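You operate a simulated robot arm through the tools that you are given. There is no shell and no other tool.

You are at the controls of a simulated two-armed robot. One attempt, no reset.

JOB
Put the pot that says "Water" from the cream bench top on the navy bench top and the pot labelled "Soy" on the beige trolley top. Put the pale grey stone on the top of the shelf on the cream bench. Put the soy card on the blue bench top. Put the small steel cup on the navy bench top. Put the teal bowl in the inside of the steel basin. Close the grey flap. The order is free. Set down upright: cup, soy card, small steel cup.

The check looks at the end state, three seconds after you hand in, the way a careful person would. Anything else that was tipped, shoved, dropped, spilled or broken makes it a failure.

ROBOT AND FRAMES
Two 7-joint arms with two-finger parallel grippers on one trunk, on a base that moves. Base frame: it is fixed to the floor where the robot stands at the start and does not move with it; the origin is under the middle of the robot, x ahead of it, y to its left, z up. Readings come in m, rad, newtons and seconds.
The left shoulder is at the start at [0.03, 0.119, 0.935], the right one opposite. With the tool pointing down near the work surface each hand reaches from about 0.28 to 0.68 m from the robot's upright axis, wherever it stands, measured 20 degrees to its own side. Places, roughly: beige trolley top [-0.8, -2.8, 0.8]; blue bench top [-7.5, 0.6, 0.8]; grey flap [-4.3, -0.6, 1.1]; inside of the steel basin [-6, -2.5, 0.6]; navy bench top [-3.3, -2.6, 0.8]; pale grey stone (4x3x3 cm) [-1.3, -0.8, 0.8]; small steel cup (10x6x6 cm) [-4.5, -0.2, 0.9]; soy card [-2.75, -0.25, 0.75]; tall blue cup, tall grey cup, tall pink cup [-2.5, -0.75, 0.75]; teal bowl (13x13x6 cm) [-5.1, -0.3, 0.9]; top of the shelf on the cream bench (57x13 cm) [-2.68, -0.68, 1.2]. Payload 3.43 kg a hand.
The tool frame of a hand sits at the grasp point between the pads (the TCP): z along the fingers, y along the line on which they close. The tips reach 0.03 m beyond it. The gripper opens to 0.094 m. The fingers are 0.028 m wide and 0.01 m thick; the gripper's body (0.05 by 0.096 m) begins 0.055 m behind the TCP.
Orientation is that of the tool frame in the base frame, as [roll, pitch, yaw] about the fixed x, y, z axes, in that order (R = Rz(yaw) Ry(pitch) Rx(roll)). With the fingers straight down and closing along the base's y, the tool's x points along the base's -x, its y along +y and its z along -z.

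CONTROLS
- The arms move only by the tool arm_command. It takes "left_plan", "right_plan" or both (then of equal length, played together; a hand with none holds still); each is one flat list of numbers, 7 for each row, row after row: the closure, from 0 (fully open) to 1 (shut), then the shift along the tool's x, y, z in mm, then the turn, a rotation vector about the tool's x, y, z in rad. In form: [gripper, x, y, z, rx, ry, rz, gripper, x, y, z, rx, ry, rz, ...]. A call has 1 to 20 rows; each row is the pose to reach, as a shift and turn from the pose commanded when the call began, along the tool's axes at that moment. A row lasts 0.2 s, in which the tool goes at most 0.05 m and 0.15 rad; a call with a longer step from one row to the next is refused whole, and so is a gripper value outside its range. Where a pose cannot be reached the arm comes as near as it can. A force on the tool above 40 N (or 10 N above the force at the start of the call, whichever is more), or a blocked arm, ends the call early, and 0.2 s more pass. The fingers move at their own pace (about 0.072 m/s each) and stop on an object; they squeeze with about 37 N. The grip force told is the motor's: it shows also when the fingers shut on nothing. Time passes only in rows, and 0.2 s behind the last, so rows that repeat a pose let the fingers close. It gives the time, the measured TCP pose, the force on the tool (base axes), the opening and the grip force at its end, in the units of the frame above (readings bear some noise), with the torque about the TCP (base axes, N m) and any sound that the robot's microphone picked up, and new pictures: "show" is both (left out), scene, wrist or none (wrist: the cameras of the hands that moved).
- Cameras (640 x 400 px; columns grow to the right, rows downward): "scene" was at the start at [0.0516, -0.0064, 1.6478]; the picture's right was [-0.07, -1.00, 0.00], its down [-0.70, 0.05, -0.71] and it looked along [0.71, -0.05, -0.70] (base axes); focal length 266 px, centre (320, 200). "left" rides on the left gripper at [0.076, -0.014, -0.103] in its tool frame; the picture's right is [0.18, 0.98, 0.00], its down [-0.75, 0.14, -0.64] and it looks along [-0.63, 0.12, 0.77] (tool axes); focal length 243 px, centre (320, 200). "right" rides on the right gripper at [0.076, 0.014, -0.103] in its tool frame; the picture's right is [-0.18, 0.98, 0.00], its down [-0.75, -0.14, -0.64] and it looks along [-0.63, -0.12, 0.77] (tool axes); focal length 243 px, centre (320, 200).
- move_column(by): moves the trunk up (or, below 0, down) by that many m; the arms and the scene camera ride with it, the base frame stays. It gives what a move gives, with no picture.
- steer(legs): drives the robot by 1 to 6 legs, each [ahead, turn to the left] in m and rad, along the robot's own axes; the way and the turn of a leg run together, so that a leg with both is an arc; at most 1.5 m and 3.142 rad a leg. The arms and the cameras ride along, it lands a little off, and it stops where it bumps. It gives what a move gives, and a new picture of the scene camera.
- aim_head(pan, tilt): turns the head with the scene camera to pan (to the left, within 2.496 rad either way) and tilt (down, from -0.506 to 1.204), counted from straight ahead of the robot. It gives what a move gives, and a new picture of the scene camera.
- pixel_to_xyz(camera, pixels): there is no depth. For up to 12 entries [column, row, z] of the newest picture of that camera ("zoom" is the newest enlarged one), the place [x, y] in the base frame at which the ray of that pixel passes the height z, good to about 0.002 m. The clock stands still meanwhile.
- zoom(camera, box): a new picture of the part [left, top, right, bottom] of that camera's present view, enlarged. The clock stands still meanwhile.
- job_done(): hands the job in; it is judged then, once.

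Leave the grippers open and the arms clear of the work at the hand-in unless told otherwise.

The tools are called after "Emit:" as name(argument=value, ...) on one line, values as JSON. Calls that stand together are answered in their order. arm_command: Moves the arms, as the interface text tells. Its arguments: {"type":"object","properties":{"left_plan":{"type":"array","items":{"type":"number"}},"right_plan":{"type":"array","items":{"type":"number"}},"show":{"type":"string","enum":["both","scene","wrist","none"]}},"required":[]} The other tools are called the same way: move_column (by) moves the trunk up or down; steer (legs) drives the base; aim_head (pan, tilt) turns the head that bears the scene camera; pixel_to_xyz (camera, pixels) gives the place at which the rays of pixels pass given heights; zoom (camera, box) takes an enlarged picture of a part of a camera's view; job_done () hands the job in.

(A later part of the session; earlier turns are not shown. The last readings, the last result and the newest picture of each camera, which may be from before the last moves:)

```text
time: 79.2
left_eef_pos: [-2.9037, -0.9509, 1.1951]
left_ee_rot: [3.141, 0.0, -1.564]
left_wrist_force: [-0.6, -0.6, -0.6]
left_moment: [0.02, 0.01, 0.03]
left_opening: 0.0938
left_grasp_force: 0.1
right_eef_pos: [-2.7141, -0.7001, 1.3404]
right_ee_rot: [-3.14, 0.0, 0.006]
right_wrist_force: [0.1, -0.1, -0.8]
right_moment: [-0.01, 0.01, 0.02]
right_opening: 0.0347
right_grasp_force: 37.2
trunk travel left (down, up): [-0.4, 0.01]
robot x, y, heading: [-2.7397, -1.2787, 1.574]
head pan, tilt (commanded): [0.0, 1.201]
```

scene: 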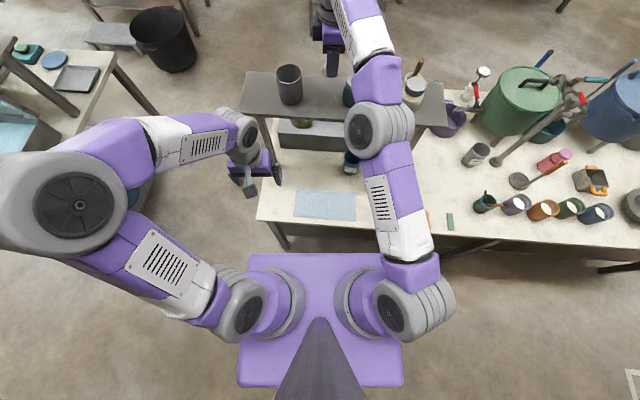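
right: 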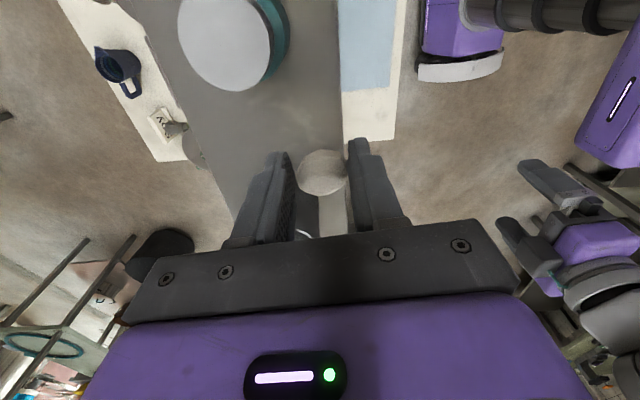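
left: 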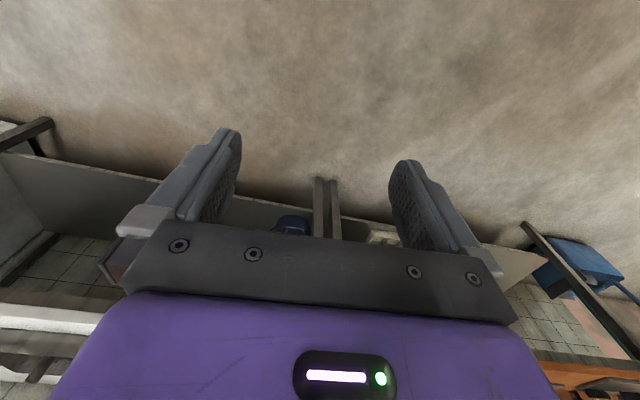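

I make a small test move, down 20 mm, to learn whether shifts count from the measured pose or from the earlier unreachable one.

Emit:
arm_command(right_plan=[1, 0, 0, 20, 0, 0, 0, 1, 0, 0, 20, 0, 0, 0], show="wrist")

```text
time: 79.8
left_eef_pos: [-2.9036, -0.9484, 1.1947]
left_ee_rot: [3.14, -0.002, -1.562]
left_wrist_force: [0.0, 1.0, 0.1]
left_moment: [-0.01, 0.0, 0.02]
left_opening: 0.0941
left_grasp_force: 0.2
right_eef_pos: [-2.715, -0.6979, 1.3203]
right_ee_rot: [-3.142, -0.001, 0.006]
right_wrist_force: [-0.4, 0.1, -0.5]
right_moment: [-0.03, -0.03, -0.05]
right_opening: 0.0349
right_grasp_force: 36.9
trunk travel left (down, up): [-0.4, 0.01]
robot x, y, heading: [-2.7362, -1.2772, 1.579]
head pan, tilt (commanded): [0.0, 1.201]
```

right: 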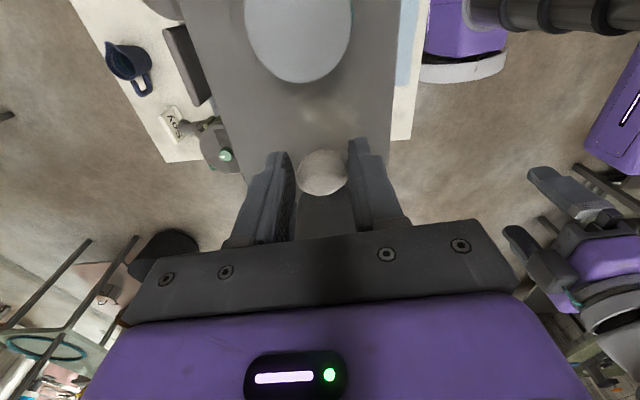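

Shifts count from the reached pose. The white lid in the wrist picture, lower edge near (298,82), is the teal jar. I check clearances and the shelf's edges from this camera.

Emit:
pixel_to_xyz(camera="right", pixels=[[298, 82, 1.283], [245, 30, 1.283], [352, 30, 1.283], [238, 190, 1.2], [392, 140, 1.2], [222, 150, 1.2], [392, 120, 1.2]])

```text
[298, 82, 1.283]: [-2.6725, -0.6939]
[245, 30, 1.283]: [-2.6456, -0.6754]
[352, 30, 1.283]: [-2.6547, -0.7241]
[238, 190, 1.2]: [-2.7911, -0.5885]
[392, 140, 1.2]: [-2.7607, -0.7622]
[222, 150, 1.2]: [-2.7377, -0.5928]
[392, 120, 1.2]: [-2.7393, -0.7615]
```

Clearances are fine: lid edge at x≈−2.673, shelf from y −0.76 to −0.59. I shift 20 mm left and lower to z≈1.248.

Emit:
arm_command(right_plan=[1, -20, -5, 0, 0, 0, 0, 1, -20, -5, 25, 0, 0, 0, 1, -20, -5, 50, 0, 0, 0, 1, -20, -5, 72, 0, 0, 0, 1, -20, -5, 72, 0, 0, 0], show="both")

```text
time: 81.0
left_eef_pos: [-2.9022, -0.9493, 1.1953]
left_ee_rot: [-3.141, 0.0, -1.564]
left_wrist_force: [0.8, 0.1, -0.9]
left_moment: [-0.02, 0.0, -0.01]
left_opening: 0.0942
left_grasp_force: 0.1
right_eef_pos: [-2.7401, -0.6773, 1.2555]
right_ee_rot: [-3.141, 0.0, 0.007]
right_wrist_force: [-0.2, -0.2, 0.2]
right_moment: [-0.02, 0.01, -0.03]
right_opening: 0.0349
right_grasp_force: 37.0
right hand out of reach, approached as far as the arm can: row 2, 3, 4, 5
trunk travel left (down, up): [-0.4, 0.01]
robot x, y, heading: [-2.7374, -1.2792, 1.579]
head pan, tilt (commanded): [0.0, 1.201]
```

scene: 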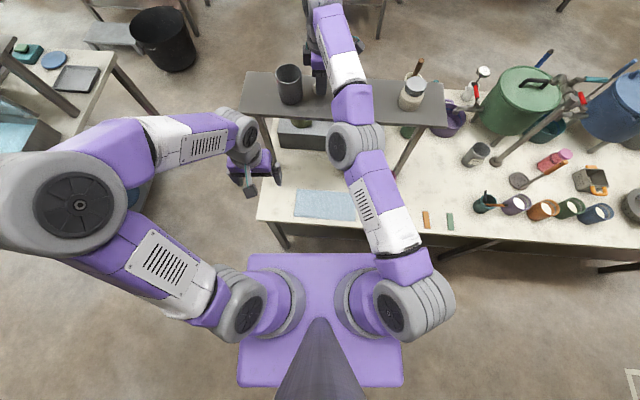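
right: 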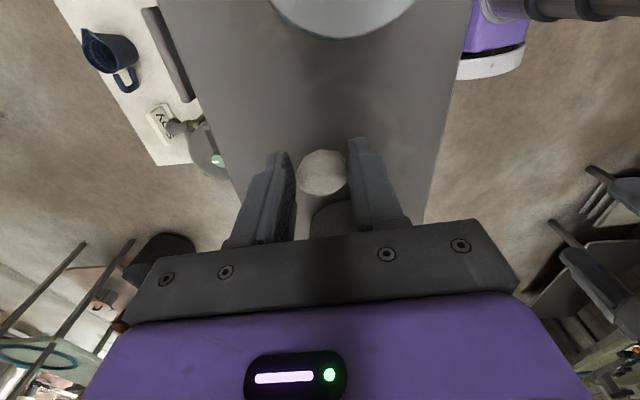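

The hand is now at (−2.740, −0.677, 1.2555), centred in the gap; the arm can't go lower in this posture. I use the trunk to lower the last bit: 12 mm first.

Emit:
move_column(by=-0.012)

Emit:
zoom(camera="right", box=[220, 80, 420, 240])

```text
time: 81.6
left_eef_pos: [-2.9022, -0.9489, 1.1836]
left_ee_rot: [3.14, 0.001, -1.564]
left_wrist_force: [-0.4, -0.1, 0.5]
left_moment: [0.0, -0.03, -0.06]
left_opening: 0.0938
left_grasp_force: 0.1
right_eef_pos: [-2.7411, -0.6766, 1.2448]
right_ee_rot: [-3.136, 0.002, 0.005]
right_wrist_force: [-0.6, 2.5, 16.1]
right_moment: [0.28, 0.23, -0.04]
right_opening: 0.0347
right_grasp_force: 36.6
trunk travel left (down, up): [-0.388, 0.022]
robot x, y, heading: [-2.736, -1.2769, 1.574]
head pan, tilt (commanded): [0.0, 1.201]
```

```text
2.50 times, centred on (320, 160) of right
```

zoom: 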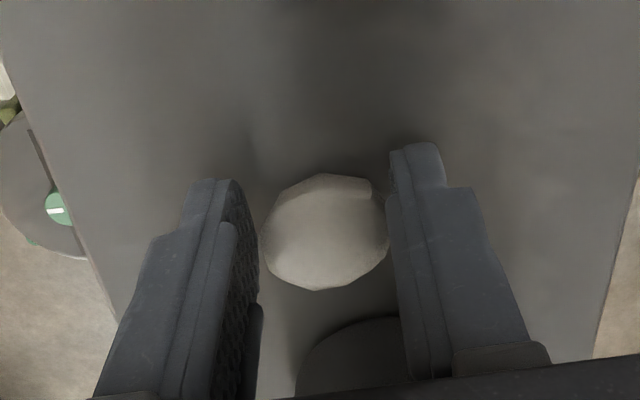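

Contact: 16 N upward on the hand, so the stone rests on the shelf (top ≈1.21). I open the fingers fully, which is along y, where there is free room.

Emit:
arm_command(right_plan=[0.6, 0, 0, 0, 0, 0, 0, 0.3, 0, 0, 0, 0, 0, 0, 0, 0, 0, 0, 0, 0, 0, 0, 0, 0, 0, 0, 0, 0, 0, 0, 0, 0, 0, 0, 0], show="wrist")

```text
time: 82.8
left_eef_pos: [-2.9022, -0.9492, 1.1835]
left_ee_rot: [3.141, 0.0, -1.565]
left_wrist_force: [-0.3, -0.1, 0.2]
left_moment: [-0.01, 0.02, 0.03]
left_opening: 0.0937
left_grasp_force: 0.1
right_eef_pos: [-2.7397, -0.6767, 1.2428]
right_ee_rot: [-3.142, 0.0, 0.006]
right_wrist_force: [0.0, 0.0, -0.1]
right_moment: [0.0, 0.01, 0.01]
right_opening: 0.0941
right_grasp_force: 0.1
trunk travel left (down, up): [-0.388, 0.022]
robot x, y, heading: [-2.7412, -1.2789, 1.578]
head pan, tilt (commanded): [0.0, 1.201]
```

right: 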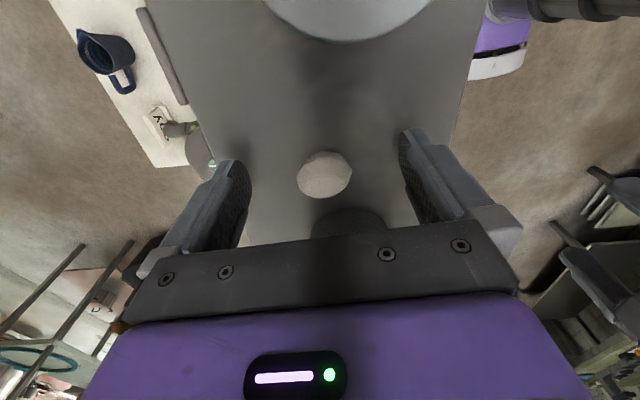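

The stone sits alone on the shelf. I lift the hand straight up.

Emit:
move_column(by=0.02)

Emit:
arm_command(right_plan=[0, 0, 0, -15, 0, 0, 0, 0, 0, 0, -30, 0, 0, 0, 0, 0, 2, -45, 0, 0, 0, 0, 0, 5, -60, 0, 0, 0, 0, 0, 5, -60, 0, 0, 0], show="wrist")

```text
time: 83.5
left_eef_pos: [-2.9029, -0.9493, 1.2035]
left_ee_rot: [-3.142, 0.0, -1.563]
left_wrist_force: [0.6, -1.1, 0.2]
left_moment: [0.04, 0.02, 0.01]
left_opening: 0.0944
left_grasp_force: 0.1
right_eef_pos: [-2.7407, -0.6754, 1.2618]
right_ee_rot: [3.141, -0.001, 0.008]
right_wrist_force: [0.2, -0.6, 0.2]
right_moment: [-0.03, -0.01, -0.01]
right_opening: 0.0941
right_grasp_force: 0.1
trunk travel left (down, up): [-0.408, 0.002]
robot x, y, heading: [-2.7386, -1.2796, 1.569]
head pan, tilt (commanded): [0.0, 1.201]
```

```text
time: 84.7
left_eef_pos: [-2.9025, -0.9497, 1.2024]
left_ee_rot: [-3.141, 0.0, -1.565]
left_wrist_force: [-0.6, -0.2, -0.2]
left_moment: [-0.02, -0.03, 0.0]
left_opening: 0.094
left_grasp_force: 0.0
right_eef_pos: [-2.7384, -0.6929, 1.317]
right_ee_rot: [3.14, 0.0, 0.006]
right_wrist_force: [0.3, -0.6, 0.4]
right_moment: [0.01, 0.02, 0.01]
right_opening: 0.0941
right_grasp_force: 0.1
right hand out of reach, approached as far as the arm can: row 2, 3, 4, 5
trunk travel left (down, up): [-0.408, 0.002]
robot x, y, heading: [-2.7346, -1.2793, 1.579]
head pan, tilt (commanded): [0.0, 1.201]
```

right: 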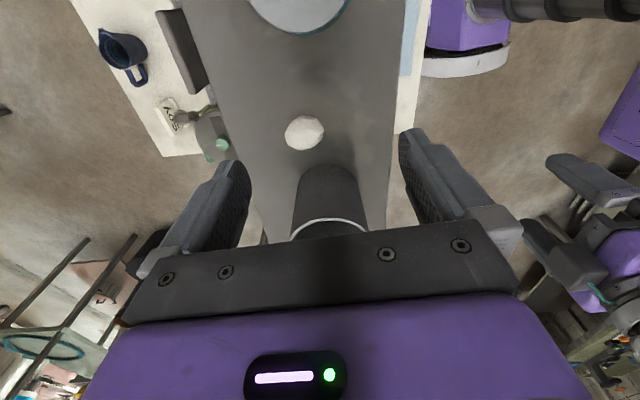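

Released cleanly. I draw the hand back from the shelf.

Emit:
arm_command(right_plan=[0, 0, 40, -15, 0, 0, 0, 0, 0, 80, -35, 0, 0, 0, 0, 0, 120, -45, 0, 0, 0, 0, 5, 160, -45, 0, 0, 0, 0, 30, 195, -45, 0, 0, 0, 0, 60, 230, -45, 0, 0, 0, 0, 100, 260, -45, 0, 0, 0, 0, 139, 285, -45, 0, 0, 0, 0, 139, 285, -45, 0, 0, 0], show="scene")

Emit:
arm_command(right_plan=[0, 0, 0, 10, 0, 0, 0.143, 0, 0, 0, 20, 0, 0, 0.286, 0, 0, 0, 30, 0, 0, 0.429, 0, 0, 0, 40, 0, 0, 0.572, 0, 0, 0, 50, 0, 0, 0.715, 0, 0, 0, 60, 0, 0, 0.858, 0, 0, 0, 70, 0, 0, 1.0, 0, 0, 0, 80, 0, 0, 1.143, 0, 0, 0, 90, 0, 0, 1.286, 0, 0, 0, 100, 0, 0, 1.43, 0, 0, 0, 110, 0, 0, 1.57, 0, 0, 0, 110, 0, 0, 1.57], show="scene")

```text
time: 86.7
left_eef_pos: [-2.9015, -0.9544, 1.2038]
left_ee_rot: [-3.141, 0.005, -1.564]
left_wrist_force: [0.0, -0.2, 0.7]
left_moment: [0.0, 0.04, -0.03]
left_opening: 0.0942
left_grasp_force: 0.1
right_eef_pos: [-2.5948, -0.9757, 1.3758]
right_ee_rot: [-3.115, 0.015, -0.003]
right_wrist_force: [-0.3, -5.5, -11.5]
right_moment: [0.53, -0.07, -0.01]
right_opening: 0.0939
right_grasp_force: 0.1
right hand out of reach, approached as far as the arm can: row 1, 2, 3, 4, 5, 6
trunk travel left (down, up): [-0.408, 0.002]
robot x, y, heading: [-2.7385, -1.2767, 1.58]
head pan, tilt (commanded): [0.0, 1.201]
```

scene: 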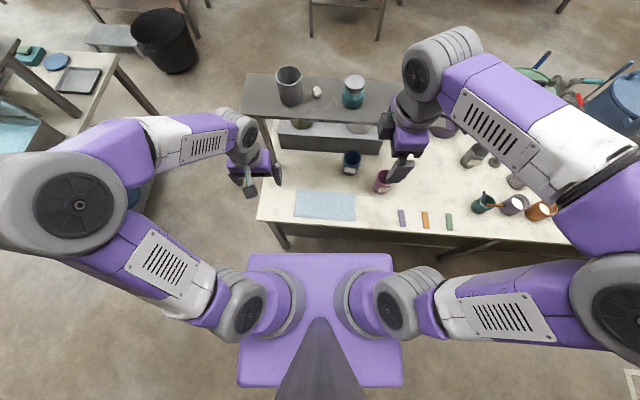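

```text
time: 89.2
left_eef_pos: [-2.9027, -0.9494, 1.2038]
left_ee_rot: [-3.141, 0.001, -1.566]
left_wrist_force: [0.3, 0.6, -0.1]
left_moment: [-0.02, -0.03, -0.02]
left_opening: 0.0942
left_grasp_force: 0.1
right_eef_pos: [-2.5993, -0.9796, 1.2531]
right_ee_rot: [3.141, 0.0, -1.566]
right_wrist_force: [-1.0, -0.3, 0.5]
right_moment: [0.04, -0.01, 0.0]
right_opening: 0.094
right_grasp_force: 0.0
trunk travel left (down, up): [-0.408, 0.002]
robot x, y, heading: [-2.7401, -1.2752, 1.582]
head pan, tilt (commanded): [0.0, 1.201]
```

scene: 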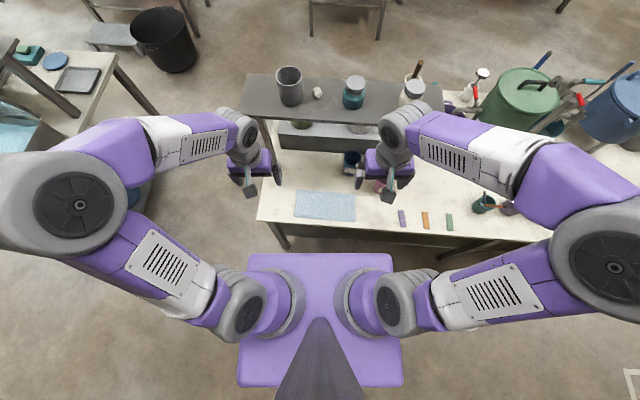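

Emit:
zoom(camera="scene", box=[230, 40, 470, 200])

```text
2.50 times, centred on (350, 120) of scene
```

zoom: 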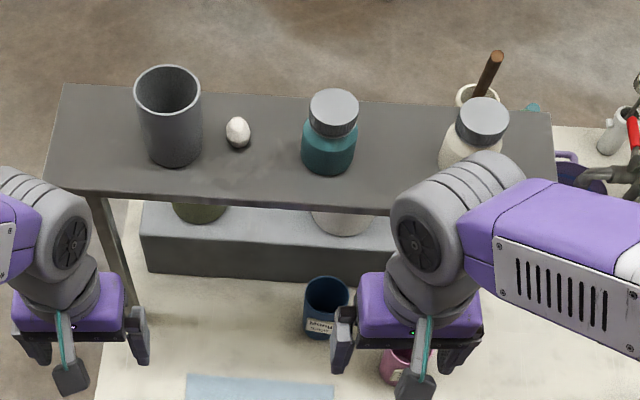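

The stone is in place. Next are the Soy and Water cups: I stand between them (x≈−2.26), so the left hand takes Soy and the right hand Water. I back off, lower the trunk and drive there.

Emit:
steer(legs=[[-0.22, 0], [0, -1.58], [0.48, 0], [0, 1.57]])

Emit:
move_column(by=-0.2)

Emit:
aim_head(pan=0.0, tilt=0.7)

```text
time: 101.2
left_eef_pos: [-2.4086, -1.1831, 1.2033]
left_ee_rot: [3.141, 0.0, -1.596]
left_wrist_force: [0.8, 0.2, -0.5]
left_moment: [0.03, 0.02, 0.0]
left_opening: 0.0939
left_grasp_force: 0.1
right_eef_pos: [-2.106, -1.2221, 1.2539]
right_ee_rot: [-3.141, 0.001, -1.596]
right_wrist_force: [0.1, -0.5, -0.3]
right_moment: [-0.01, 0.01, 0.02]
right_opening: 0.0941
right_grasp_force: 0.0
trunk travel left (down, up): [-0.408, 0.002]
robot x, y, heading: [-2.2561, -1.5202, 1.547]
head pan, tilt (commanded): [0.0, 1.201]
```

scene: 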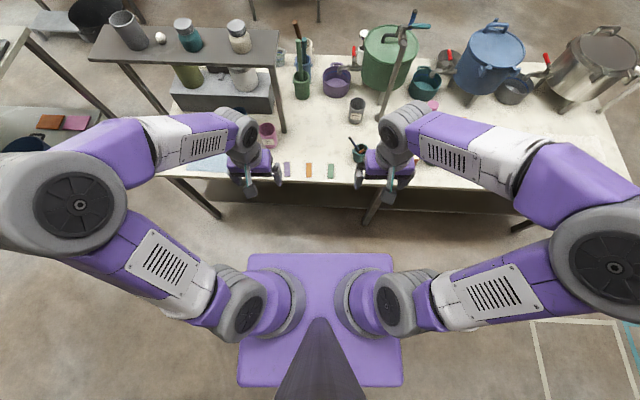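

```text
time: 103.3
left_eef_pos: [-2.4088, -1.1824, 1.0037]
left_ee_rot: [3.141, 0.001, -1.595]
left_wrist_force: [-0.8, -0.9, -0.7]
left_moment: [-0.03, -0.03, -0.02]
left_opening: 0.094
left_grasp_force: 0.1
right_eef_pos: [-2.1071, -1.2222, 1.0535]
right_ee_rot: [-3.142, 0.001, -1.596]
right_wrist_force: [0.0, 0.7, -0.1]
right_moment: [0.0, 0.01, 0.0]
right_opening: 0.0941
right_grasp_force: 0.2
trunk travel left (down, up): [-0.208, 0.202]
robot x, y, heading: [-2.2571, -1.5153, 1.545]
head pan, tilt (commanded): [0.0, 1.201]
```

```text
time: 104.2
left_eef_pos: [-2.4098, -1.184, 1.0029]
left_ee_rot: [-3.141, -0.001, -1.594]
left_wrist_force: [-1.0, 0.2, -0.4]
left_moment: [0.03, 0.01, 0.05]
left_opening: 0.094
left_grasp_force: 0.1
right_eef_pos: [-2.1072, -1.222, 1.0536]
right_ee_rot: [-3.141, 0.0, -1.594]
right_wrist_force: [0.1, 0.3, -0.7]
right_moment: [0.02, 0.04, 0.03]
right_opening: 0.0942
right_grasp_force: 0.0
trunk travel left (down, up): [-0.208, 0.202]
robot x, y, heading: [-2.2587, -1.5139, 1.544]
head pan, tilt (commanded): [0.0, 0.7]
```

scene: 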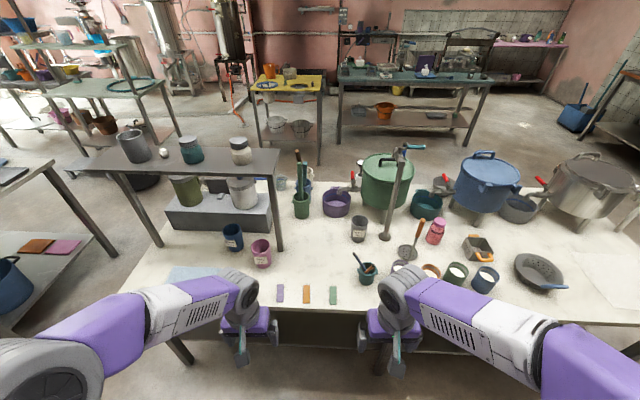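

Soy (pink) is at (261,253), Water (grey) at (359,230). I zoom for precise positions.

Emit:
zoom(camera="scene", box=[220, 190, 400, 302])

```text
3.56 times, centred on (310, 246) of scene
```

zoom: 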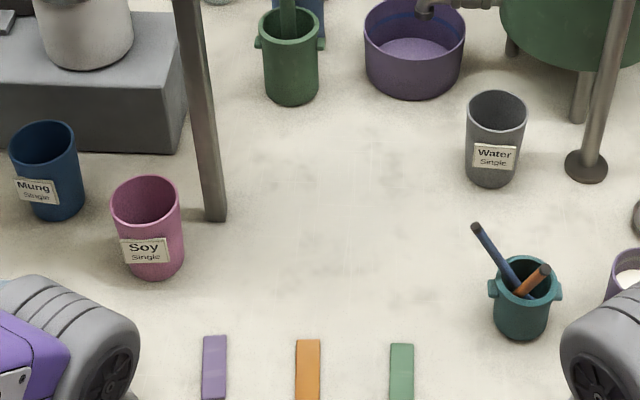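

Emit:
pixel_to_xyz(camera="zoom", pixels=[[491, 171, 0.75], [491, 186, 0.75], [496, 117, 0.84], [496, 117, 0.85], [496, 117, 0.86], [158, 264, 0.75], [160, 279, 0.75], [146, 202, 0.84], [146, 202, 0.85], [146, 202, 0.86], [214, 215, 0.75]])

```text
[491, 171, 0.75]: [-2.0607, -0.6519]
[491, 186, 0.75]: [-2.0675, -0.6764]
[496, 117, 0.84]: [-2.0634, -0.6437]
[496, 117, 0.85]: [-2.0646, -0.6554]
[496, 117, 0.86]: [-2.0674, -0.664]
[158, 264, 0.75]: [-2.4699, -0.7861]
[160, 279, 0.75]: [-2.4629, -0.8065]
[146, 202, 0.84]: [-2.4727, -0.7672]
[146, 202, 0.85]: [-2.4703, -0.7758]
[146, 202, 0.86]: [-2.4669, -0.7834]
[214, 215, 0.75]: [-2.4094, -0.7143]
```

Emit:
pixel_to_xyz(camera="zoom", pixels=[[586, 167, 0.75], [566, 167, 0.75], [608, 167, 0.75], [522, 335, 0.75], [475, 226, 0.85], [214, 340, 0.75], [400, 345, 0.75]])

Emit:
zoom(camera="scene", box=[330, 130, 450, 205])

```text
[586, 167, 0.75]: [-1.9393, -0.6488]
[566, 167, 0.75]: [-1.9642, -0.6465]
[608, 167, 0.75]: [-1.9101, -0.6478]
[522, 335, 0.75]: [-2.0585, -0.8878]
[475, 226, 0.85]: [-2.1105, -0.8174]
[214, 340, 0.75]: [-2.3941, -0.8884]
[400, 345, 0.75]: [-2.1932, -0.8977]
```

```text
5.33 times, centred on (390, 168) of scene
```

zoom: 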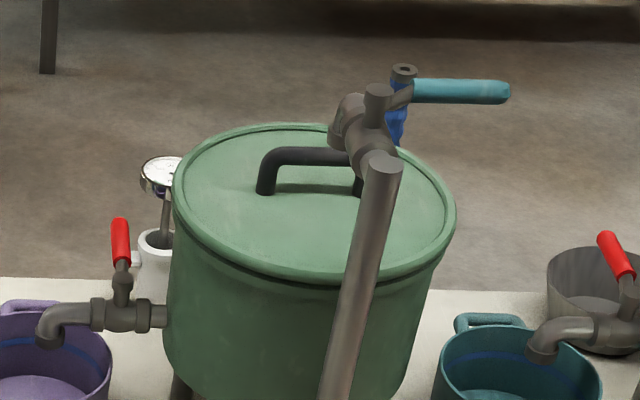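

The tap pole is at x≈−1.938, well clear of the Water cup. I drive 0.2 m ahead.

Emit:
steer(legs=[[0.2, 0]])

Emit:
aim_head(pan=0.1, tilt=0.9)

Emit:
zoom(camera="scene", box=[220, 160, 420, 300])

```text
time: 105.9
left_eef_pos: [-2.4043, -0.9817, 1.0021]
left_ee_rot: [3.141, -0.002, -1.596]
left_wrist_force: [-0.4, 0.4, 0.4]
left_moment: [-0.04, -0.01, 0.0]
left_opening: 0.0939
left_grasp_force: 0.0
right_eef_pos: [-2.1024, -1.0189, 1.0531]
right_ee_rot: [-3.138, -0.001, -1.593]
right_wrist_force: [-0.8, 0.1, 0.4]
right_moment: [-0.02, 0.05, -0.01]
right_opening: 0.094
right_grasp_force: 0.1
trunk travel left (down, up): [-0.208, 0.202]
robot x, y, heading: [-2.2509, -1.3123, 1.541]
head pan, tilt (commanded): [0.0, 0.7]
```

scene: 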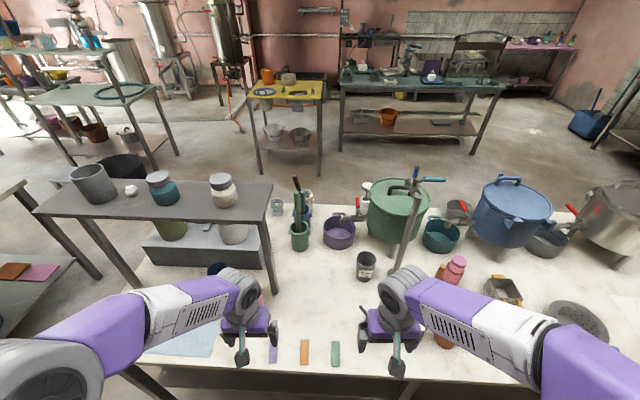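

```text
time: 106.6
left_eef_pos: [-2.4055, -0.9838, 1.0032]
left_ee_rot: [3.141, 0.001, -1.594]
left_wrist_force: [0.1, 0.2, 0.4]
left_moment: [-0.03, -0.01, 0.02]
left_opening: 0.0939
left_grasp_force: 0.0
right_eef_pos: [-2.1023, -1.0209, 1.0544]
right_ee_rot: [-3.141, -0.001, -1.594]
right_wrist_force: [0.5, -0.5, 0.7]
right_moment: [0.03, 0.03, 0.0]
right_opening: 0.094
right_grasp_force: 0.0
trunk travel left (down, up): [-0.208, 0.202]
robot x, y, heading: [-2.254, -1.3186, 1.542]
head pan, tilt (commanded): [0.099, 0.901]
```

scene: 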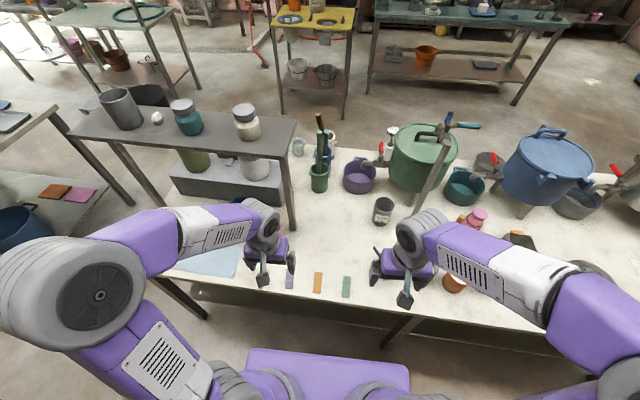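

```text
2.86 times, centred on (320, 230) of scene
```

zoom: 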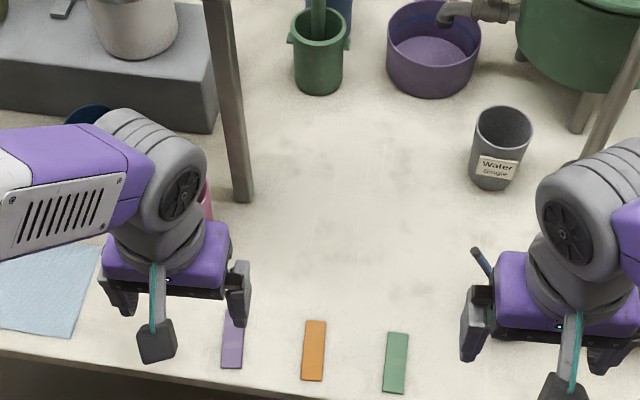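

I bring the left hand to just in front of the Soy cup, at (−2.47, −0.94), z≈0.85, to look at it with the wrist camera; I will then slide forward under the shelf edge instead of dropping from above.

Emit:
arm_command(left_plan=[0, -9, 13, 30, 0, 0, 0, 0, -18, 26, 60, 0, 0, 0, 0, -26, 39, 90, 0, 0, 0, 0, -34, 52, 120, 0, 0, 0, 0, -42, 66, 150, 0, 0, 0, 0, -42, 66, 150, 0, 0, 0], show="both")

```text
time: 108.0
left_eef_pos: [-2.4694, -0.9391, 0.8527]
left_ee_rot: [3.14, 0.0, -1.592]
left_wrist_force: [0.1, 0.1, 0.4]
left_moment: [0.0, 0.03, -0.01]
left_opening: 0.094
left_grasp_force: 0.1
right_eef_pos: [-2.1015, -1.0211, 1.0534]
right_ee_rot: [3.141, 0.001, -1.593]
right_wrist_force: [-0.6, -0.5, -0.6]
right_moment: [-0.01, 0.04, 0.0]
right_opening: 0.0941
right_grasp_force: 0.0
trunk travel left (down, up): [-0.208, 0.202]
robot x, y, heading: [-2.2492, -1.3137, 1.546]
head pan, tilt (commanded): [0.099, 0.901]
```

scene: 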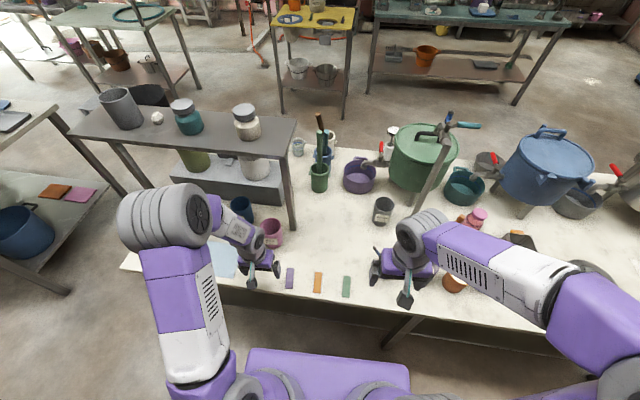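
left: 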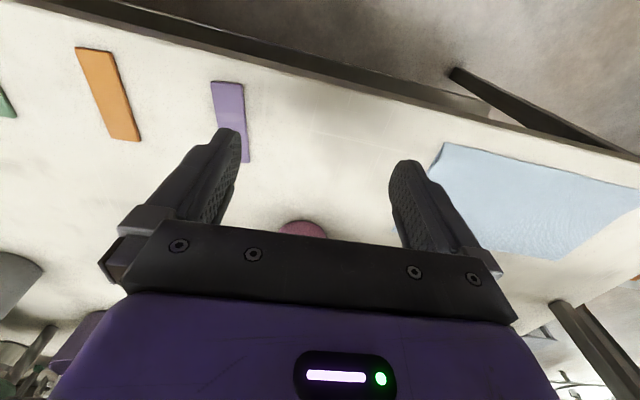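

Emit:
zoom(camera="scene", box=[200, 180, 320, 300])

```text
3.33 times, centred on (260, 240) of scene
```

zoom: 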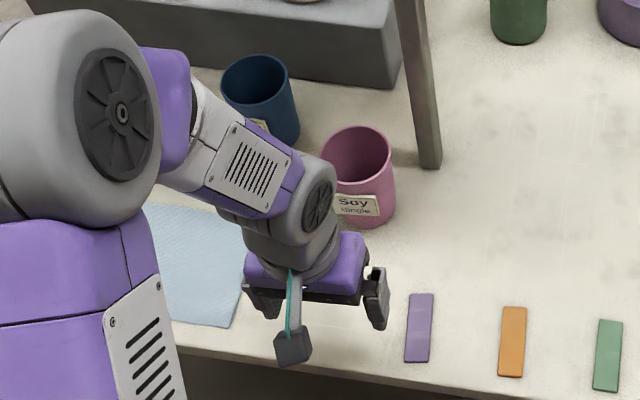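

Emit:
pixel_to_xyz(camera="zoom", pixels=[[357, 152, 0.85], [357, 152, 0.86], [319, 152, 0.855], [394, 152, 0.855], [300, 100, 0.855], [222, 95, 0.855], [441, 160, 0.75], [420, 160, 0.75]])

```text
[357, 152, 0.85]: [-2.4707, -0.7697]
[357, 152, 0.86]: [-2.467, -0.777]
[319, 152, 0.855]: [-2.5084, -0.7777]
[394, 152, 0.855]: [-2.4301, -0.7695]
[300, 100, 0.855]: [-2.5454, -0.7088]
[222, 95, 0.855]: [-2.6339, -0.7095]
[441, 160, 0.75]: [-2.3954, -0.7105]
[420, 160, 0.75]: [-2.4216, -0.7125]
```

The Soy rim spans x −2.508…−2.430, centre (−2.469, −0.775); the open fingers clear it by 8 mm a side. I lower 35 mm and slide forward around the cup.

Emit:
arm_command(left_plan=[0, 0, 0, 35, 0, 0, 0, 0, -30, 1, 35, 0, 0, 0, 0, -60, 1, 35, 0, 0, 0, 0, -85, 2, 35, 0, 0, 0, 0, -105, 2, 35, 0, 0, 0, 0, -105, 2, 35, 0, 0, 0], show="both")

Emit:
zoom(camera="scene", box=[200, 180, 320, 300])

```text
time: 109.4
left_eef_pos: [-2.4706, -0.8335, 0.8186]
left_ee_rot: [-3.141, 0.0, -1.594]
left_wrist_force: [0.4, 0.3, -0.5]
left_moment: [0.01, 0.02, 0.01]
left_opening: 0.094
left_grasp_force: 0.0
right_eef_pos: [-2.1017, -1.021, 1.0524]
right_ee_rot: [-3.141, 0.0, -1.594]
right_wrist_force: [0.1, 0.0, 0.3]
right_moment: [0.0, 0.0, 0.01]
right_opening: 0.0939
right_grasp_force: 0.0
trunk travel left (down, up): [-0.208, 0.202]
robot x, y, heading: [-2.2514, -1.3127, 1.55]
head pan, tilt (commanded): [0.099, 0.901]
```

scene: 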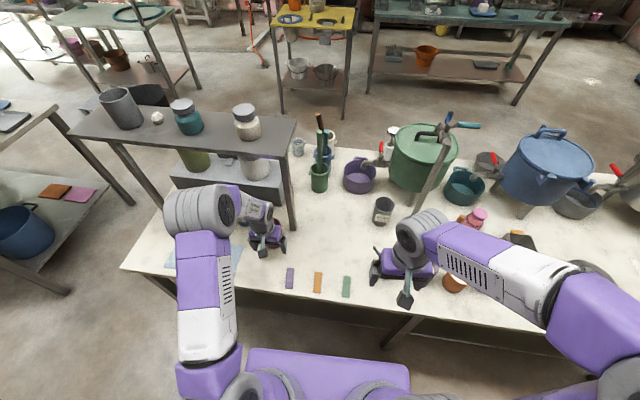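
left: 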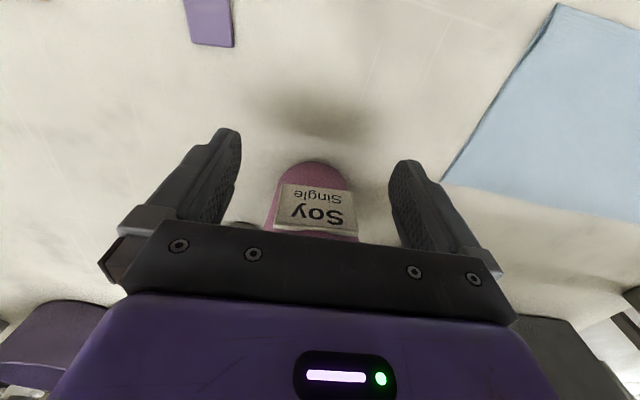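

```text
3.33 times, centred on (260, 240) of scene
```

zoom: 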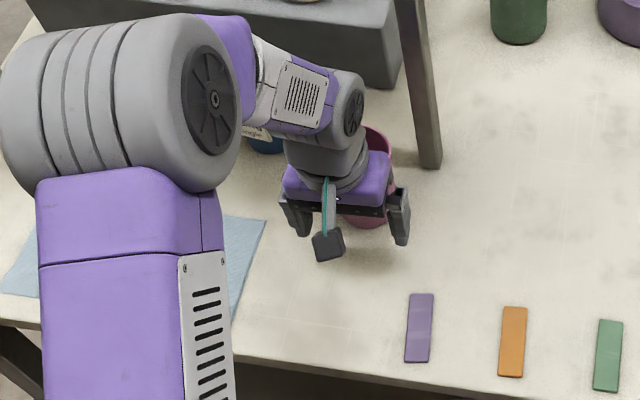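

The cup sits centred between the fingers in the wrist view (label "Soy" readable, columns 264–359). I slide the last 57 mm and close gently on it.

Emit:
arm_command(left_plan=[0, -20, 0, 0, 0, 0, 0, 0, -40, 0, 0, 0, 0, 0, 0, -57, 0, 0, 0, 0, 0, 0, -57, 0, 0, 0, 0, 0, 1, -57, 0, 0, 0, 0, 0, 1, -57, 0, 0, 0, 0, 0, 1, -57, 0, 0, 0, 0, 0, 1, -57, 0, 0, 0, 0, 0], show="both")

```text
time: 111.2
left_eef_pos: [-2.4681, -0.7771, 0.8185]
left_ee_rot: [3.141, -0.001, -1.592]
left_wrist_force: [0.7, 0.1, 0.5]
left_moment: [0.0, -0.02, -0.02]
left_opening: 0.0754
left_grasp_force: 36.5
right_eef_pos: [-2.1037, -1.0213, 1.0544]
right_ee_rot: [3.141, 0.0, -1.592]
right_wrist_force: [0.4, 0.0, 0.4]
right_moment: [0.0, 0.0, 0.01]
right_opening: 0.0939
right_grasp_force: 0.0
trunk travel left (down, up): [-0.208, 0.202]
robot x, y, heading: [-2.2513, -1.3155, 1.545]
head pan, tilt (commanded): [0.099, 0.901]
```

scene: 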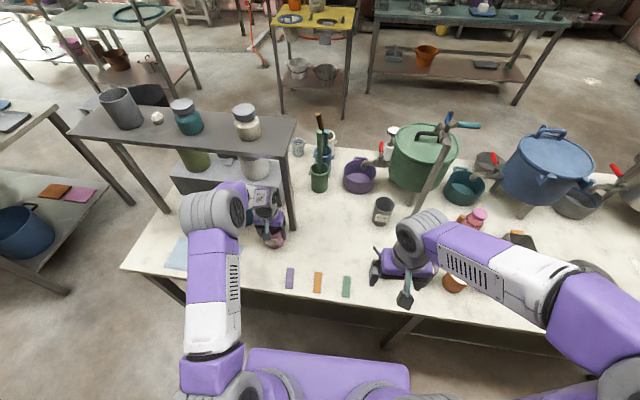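
left: 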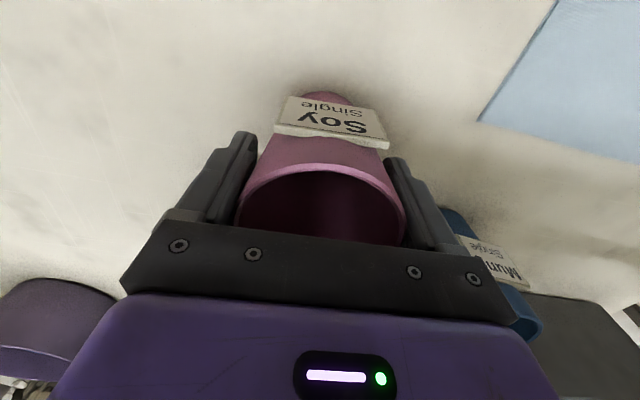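

Soy is gripped (opening 0.075). I lift 25 mm, pull it back from under the shelf, then raise it.

Emit:
arm_command(left_plan=[1, 0, 0, -12, 0, 0, 0, 1, 0, 0, -25, 0, 0, 0, 1, 35, 0, -30, 0, 0, 0, 1, 70, 0, -35, 0, 0, 0, 1, 105, 0, -40, 0, 0, 0, 1, 140, 0, -45, 0, 0, 0, 1, 170, -10, -70, 0, 0, 0, 1, 190, -25, -105, 0, 0, 0, 1, 200, -40, -145, 0, 0, 0, 1, 205, -60, -185, 0, 0, 0, 1, 205, -60, -185, 0, 0, 0], show="both")

```text
time: 113.6
left_eef_pos: [-2.412, -0.9817, 1.0022]
left_ee_rot: [3.141, -0.002, -1.592]
left_wrist_force: [0.0, 0.5, -0.2]
left_moment: [-0.01, 0.03, -0.03]
left_opening: 0.0754
left_grasp_force: 36.6
right_eef_pos: [-2.1032, -1.0212, 1.0529]
right_ee_rot: [-3.141, -0.001, -1.594]
right_wrist_force: [-0.4, -0.7, -0.3]
right_moment: [0.02, 0.0, 0.04]
right_opening: 0.094
right_grasp_force: 0.0
trunk travel left (down, up): [-0.208, 0.202]
robot x, y, heading: [-2.2532, -1.3125, 1.542]
head pan, tilt (commanded): [0.099, 0.901]
```

scene: 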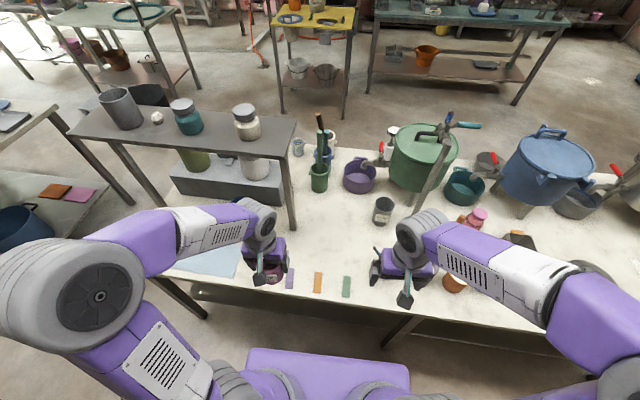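
left: 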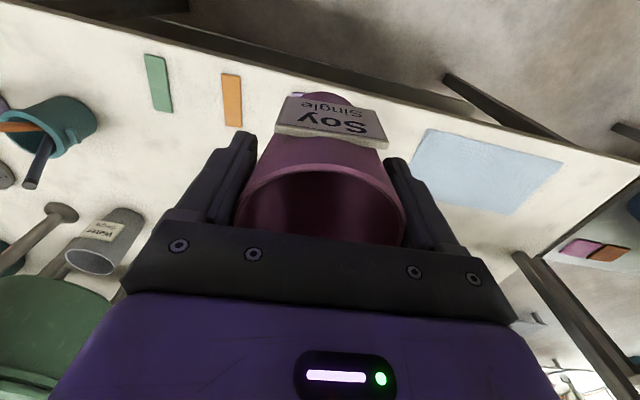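

Soy is held. Now Water: I zoom on it at (383,211).

Emit:
zoom(camera="scene", box=[340, 170, 440, 240])

```text
5.71 times, centred on (390, 205) of scene
```

zoom: 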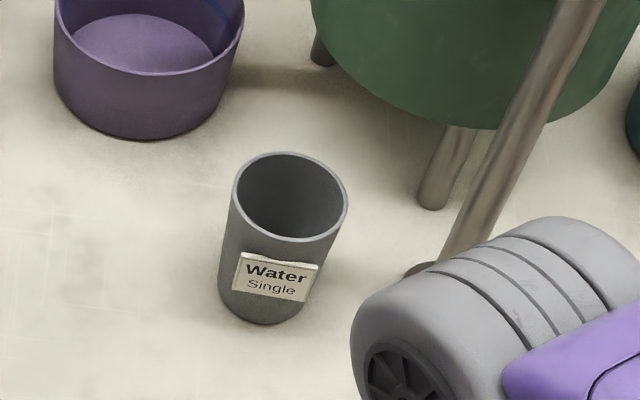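

Emit:
pixel_to_xyz(camera="zoom", pixels=[[291, 197, 0.85], [291, 197, 0.86], [232, 190, 0.855], [349, 205, 0.855], [263, 300, 0.75], [262, 324, 0.75], [291, 241, 0.855], [291, 152, 0.855]])

```text
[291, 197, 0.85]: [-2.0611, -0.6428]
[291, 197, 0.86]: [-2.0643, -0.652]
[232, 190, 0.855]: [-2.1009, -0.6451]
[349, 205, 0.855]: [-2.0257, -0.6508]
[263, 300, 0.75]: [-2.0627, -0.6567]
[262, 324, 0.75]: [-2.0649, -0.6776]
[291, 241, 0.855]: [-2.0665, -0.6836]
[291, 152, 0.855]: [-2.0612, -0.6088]
```

Water's rim centre is (−2.063, −0.647), top at z≈0.855. I raise the trunk 0.1 m for better reach, then bring the right hand over the cup.

Emit:
move_column(by=0.1)

Emit:
arm_command(right_plan=[0, -37, -3, 20, 0, 0, 0, 0, -75, -6, 40, 0, 0, 0, 0, -112, -10, 60, 0, 0, 0, 0, -150, -13, 80, 0, 0, 0, 0, -187, -16, 100, 0, 0, 0, 0, -224, -19, 120, 0, 0, 0, 0, -262, -22, 145, 0, 0, 0, 0, -299, -26, 170, 0, 0, 0, 0, -336, -29, 195, 0, 0, 0, 0, -374, -32, 215, 0, 0, 0, 0, -374, -32, 215, 0, 0, 0], show="both")

```text
time: 114.9
left_eef_pos: [-2.4114, -0.981, 1.101]
left_ee_rot: [-3.141, 0.001, -1.594]
left_wrist_force: [0.8, 0.0, 0.2]
left_moment: [-0.04, 0.01, 0.02]
left_opening: 0.075
left_grasp_force: 36.4
right_eef_pos: [-2.1016, -1.0194, 1.153]
right_ee_rot: [-3.141, 0.0, -1.594]
right_wrist_force: [0.4, 0.0, -0.6]
right_moment: [-0.03, 0.03, 0.0]
right_opening: 0.0938
right_grasp_force: 0.0
trunk travel left (down, up): [-0.308, 0.102]
robot x, y, heading: [-2.2535, -1.315, 1.548]
head pan, tilt (commanded): [0.099, 0.901]
```

```text
time: 117.3
left_eef_pos: [-2.4116, -0.9819, 1.1015]
left_ee_rot: [-3.141, 0.0, -1.595]
left_wrist_force: [0.6, -0.6, -1.0]
left_moment: [0.01, 0.04, -0.02]
left_opening: 0.0751
left_grasp_force: 37.4
right_eef_pos: [-2.0609, -0.6666, 0.938]
right_ee_rot: [3.141, -0.001, -1.593]
right_wrist_force: [-0.9, -0.3, -0.2]
right_moment: [-0.05, 0.01, 0.0]
right_opening: 0.0939
right_grasp_force: 0.0
right hand out of reach, approached as far as the arm can: row 10, 11
trunk travel left (down, up): [-0.308, 0.102]
robot x, y, heading: [-2.2484, -1.3144, 1.548]
head pan, tilt (commanded): [0.099, 0.901]
```

scene: 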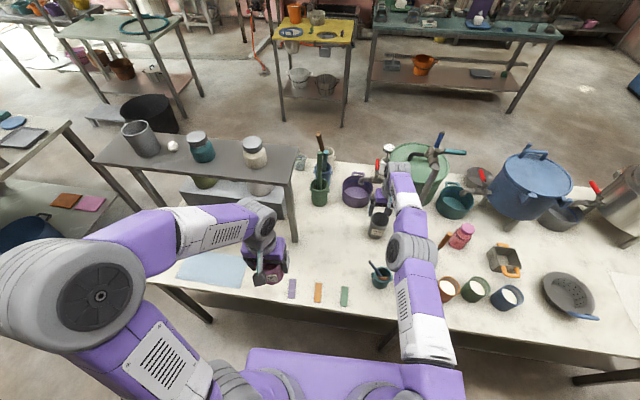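
right: 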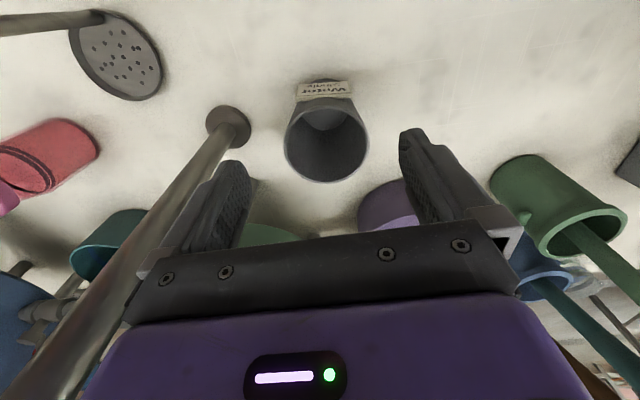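

The arm stopped 19 mm short of the cup's centre. I check where the bench's middle leg is before coming closer.

Emit:
aim_head(pan=0.0, tilt=1.2)

Emit:
zoom(camera="scene", box=[120, 160, 520, 400])

```text
time: 118.1
left_eef_pos: [-2.4123, -0.9815, 1.1025]
left_ee_rot: [3.141, 0.0, -1.595]
left_wrist_force: [0.2, 0.6, -0.7]
left_moment: [0.01, -0.01, 0.01]
left_opening: 0.0753
left_grasp_force: 37.2
right_eef_pos: [-2.0612, -0.6667, 0.9401]
right_ee_rot: [3.141, -0.001, -1.594]
right_wrist_force: [0.5, -0.3, -0.4]
right_moment: [0.02, -0.01, -0.01]
right_opening: 0.0939
right_grasp_force: 0.0
trunk travel left (down, up): [-0.308, 0.102]
robot x, y, heading: [-2.2563, -1.3157, 1.553]
head pan, tilt (commanded): [0.0, 1.201]
```

scene: 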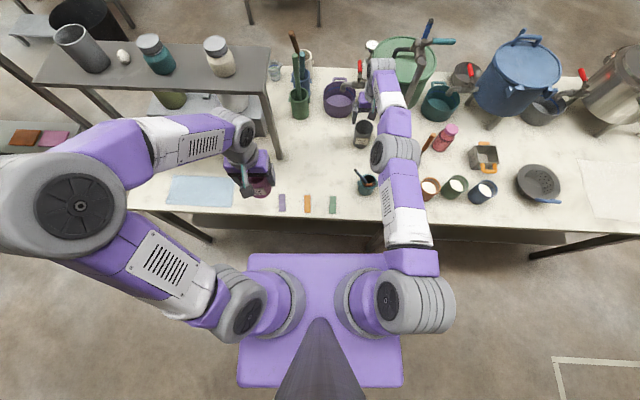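

```text
1.60 times, centred on (320, 280) of scene
```

zoom: 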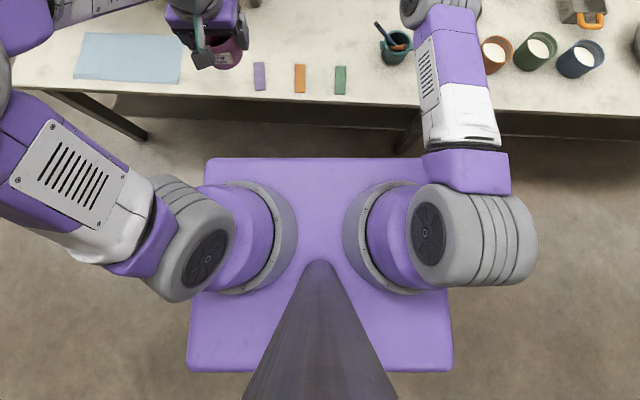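

Emit:
pixel_to_xyz(camera="scene", pixels=[[371, 256, 0.0], [385, 240, 0.3], [210, 240, 0.0], [320, 238, 0.25], [320, 215, 0.75], [240, 253, 0.2], [402, 253, 0.2]])

```text
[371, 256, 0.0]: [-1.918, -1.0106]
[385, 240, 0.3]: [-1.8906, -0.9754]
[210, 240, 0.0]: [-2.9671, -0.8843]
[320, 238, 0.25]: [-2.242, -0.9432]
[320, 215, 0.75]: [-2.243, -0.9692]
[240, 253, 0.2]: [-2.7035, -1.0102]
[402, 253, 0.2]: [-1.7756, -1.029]
```

The middle bench leg is at x≈−1.91, near the base's possible edge, so I stay put. Instead I tilt the right hand forward by 0.3 rad (fingers still straddling left and right) to gain the missing 2 cm.

Emit:
arm_command(right_plan=[0, 0, 0, 0, 0, -0.1, 0, 0, 0, 1, 0, 0, -0.2, 0, 0, -6, 1, 0, 0, -0.3, 0, 0, -12, 2, 0, 0, -0.3, 0, 0, -20, 2, 0, 0, -0.3, 0, 0, -20, 2, 0, 0, -0.3, 0], show="wrist")

```text
time: 119.5
left_eef_pos: [-2.4122, -0.981, 1.1026]
left_ee_rot: [3.141, 0.0, -1.593]
left_wrist_force: [-0.1, -0.7, -0.7]
left_moment: [0.01, 0.04, 0.0]
left_opening: 0.0747
left_grasp_force: 37.3
right_eef_pos: [-2.0646, -0.6464, 0.9398]
right_ee_rot: [-3.141, 0.3, -1.594]
right_wrist_force: [0.0, -0.5, -0.6]
right_moment: [0.01, -0.02, -0.02]
right_opening: 0.0938
right_grasp_force: 0.1
trunk travel left (down, up): [-0.308, 0.102]
robot x, y, heading: [-2.2534, -1.3118, 1.544]
head pan, tilt (commanded): [0.0, 1.201]
```

right: 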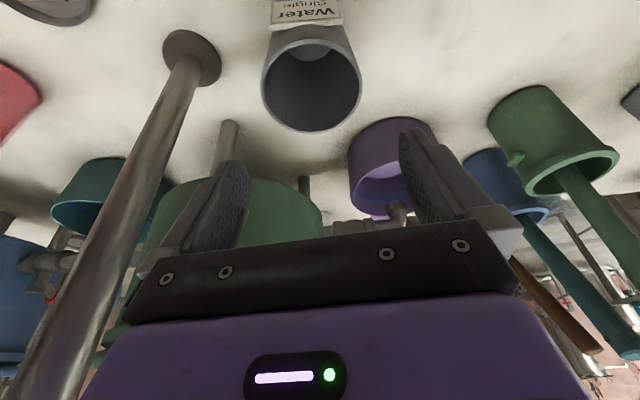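

Reached (−2.065, −0.646, 0.940). I verify the cup rim from the wrist camera before lowering.

Emit:
pixel_to_xyz(camera="right", pixels=[[262, 78, 0.855], [361, 82, 0.855], [312, 28, 0.855], [312, 130, 0.855]])

```text
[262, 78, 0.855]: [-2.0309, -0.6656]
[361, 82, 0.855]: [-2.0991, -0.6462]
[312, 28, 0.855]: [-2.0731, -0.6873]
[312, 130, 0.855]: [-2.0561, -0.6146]
```

The rim centre reads x≈−2.065, y≈−0.651: aligned. I lower everything by the trunk 0.118 m, so the right hand comes straight down around the cup, then close.

Emit:
move_column(by=-0.06)

Emit:
zoom(camera="right", box=[160, 0, 480, 240])

```text
time: 120.5
left_eef_pos: [-2.4123, -0.9831, 1.0433]
left_ee_rot: [-3.141, 0.0, -1.594]
left_wrist_force: [0.1, 0.2, -0.9]
left_moment: [-0.02, -0.04, 0.0]
left_opening: 0.075
left_grasp_force: 37.1
right_eef_pos: [-2.0638, -0.6466, 0.8794]
right_ee_rot: [3.141, 0.3, -1.593]
right_wrist_force: [0.2, 0.0, 0.0]
right_moment: [-0.02, 0.03, 0.01]
right_opening: 0.094
right_grasp_force: 0.0
trunk travel left (down, up): [-0.248, 0.162]
robot x, y, heading: [-2.2515, -1.3134, 1.551]
head pan, tilt (commanded): [0.0, 1.201]
```

```text
1.67 times, centred on (320, 120) of right
```

zoom: 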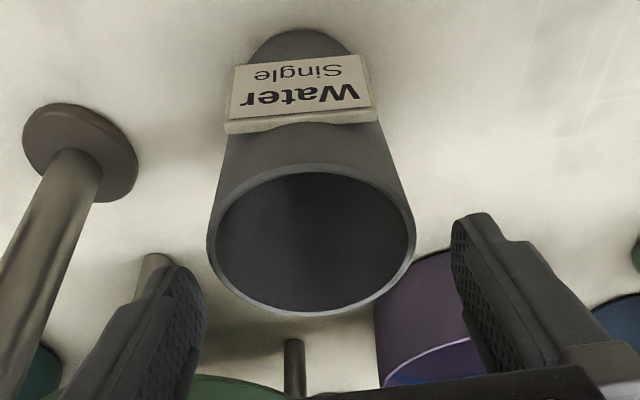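

Emit:
pixel_to_xyz(camera="zoom", pixels=[[207, 243, 0.855], [415, 238, 0.855], [311, 165, 0.855], [311, 315, 0.855], [207, 243, 0.85], [415, 238, 0.85]])

```text
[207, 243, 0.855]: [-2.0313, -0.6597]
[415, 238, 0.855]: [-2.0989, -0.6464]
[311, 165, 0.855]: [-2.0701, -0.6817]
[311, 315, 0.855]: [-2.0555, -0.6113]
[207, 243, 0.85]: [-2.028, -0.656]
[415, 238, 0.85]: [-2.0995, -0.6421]
```

The cup is centred within 1–2 mm. I lower the remaining 57 mm.

Emit:
move_column(by=-0.055)

Emit:
zoom(camera="right", box=[160, 0, 480, 240])

```text
time: 121.5
left_eef_pos: [-2.4123, -0.9823, 0.9876]
left_ee_rot: [-3.141, 0.0, -1.594]
left_wrist_force: [-0.7, -0.4, -1.1]
left_moment: [-0.01, 0.03, -0.01]
left_opening: 0.0749
left_grasp_force: 37.0
right_eef_pos: [-2.0641, -0.6465, 0.8245]
right_ee_rot: [-3.141, 0.301, -1.594]
right_wrist_force: [0.5, 0.2, 0.4]
right_moment: [0.02, 0.0, -0.03]
right_opening: 0.0939
right_grasp_force: 0.0
trunk travel left (down, up): [-0.193, 0.217]
robot x, y, heading: [-2.2521, -1.3145, 1.546]
head pan, tilt (commanded): [0.0, 1.201]
```

```text
1.67 times, centred on (320, 120) of right
```

zoom: 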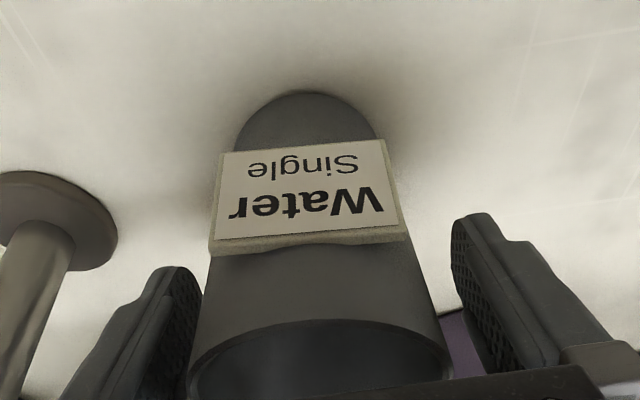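

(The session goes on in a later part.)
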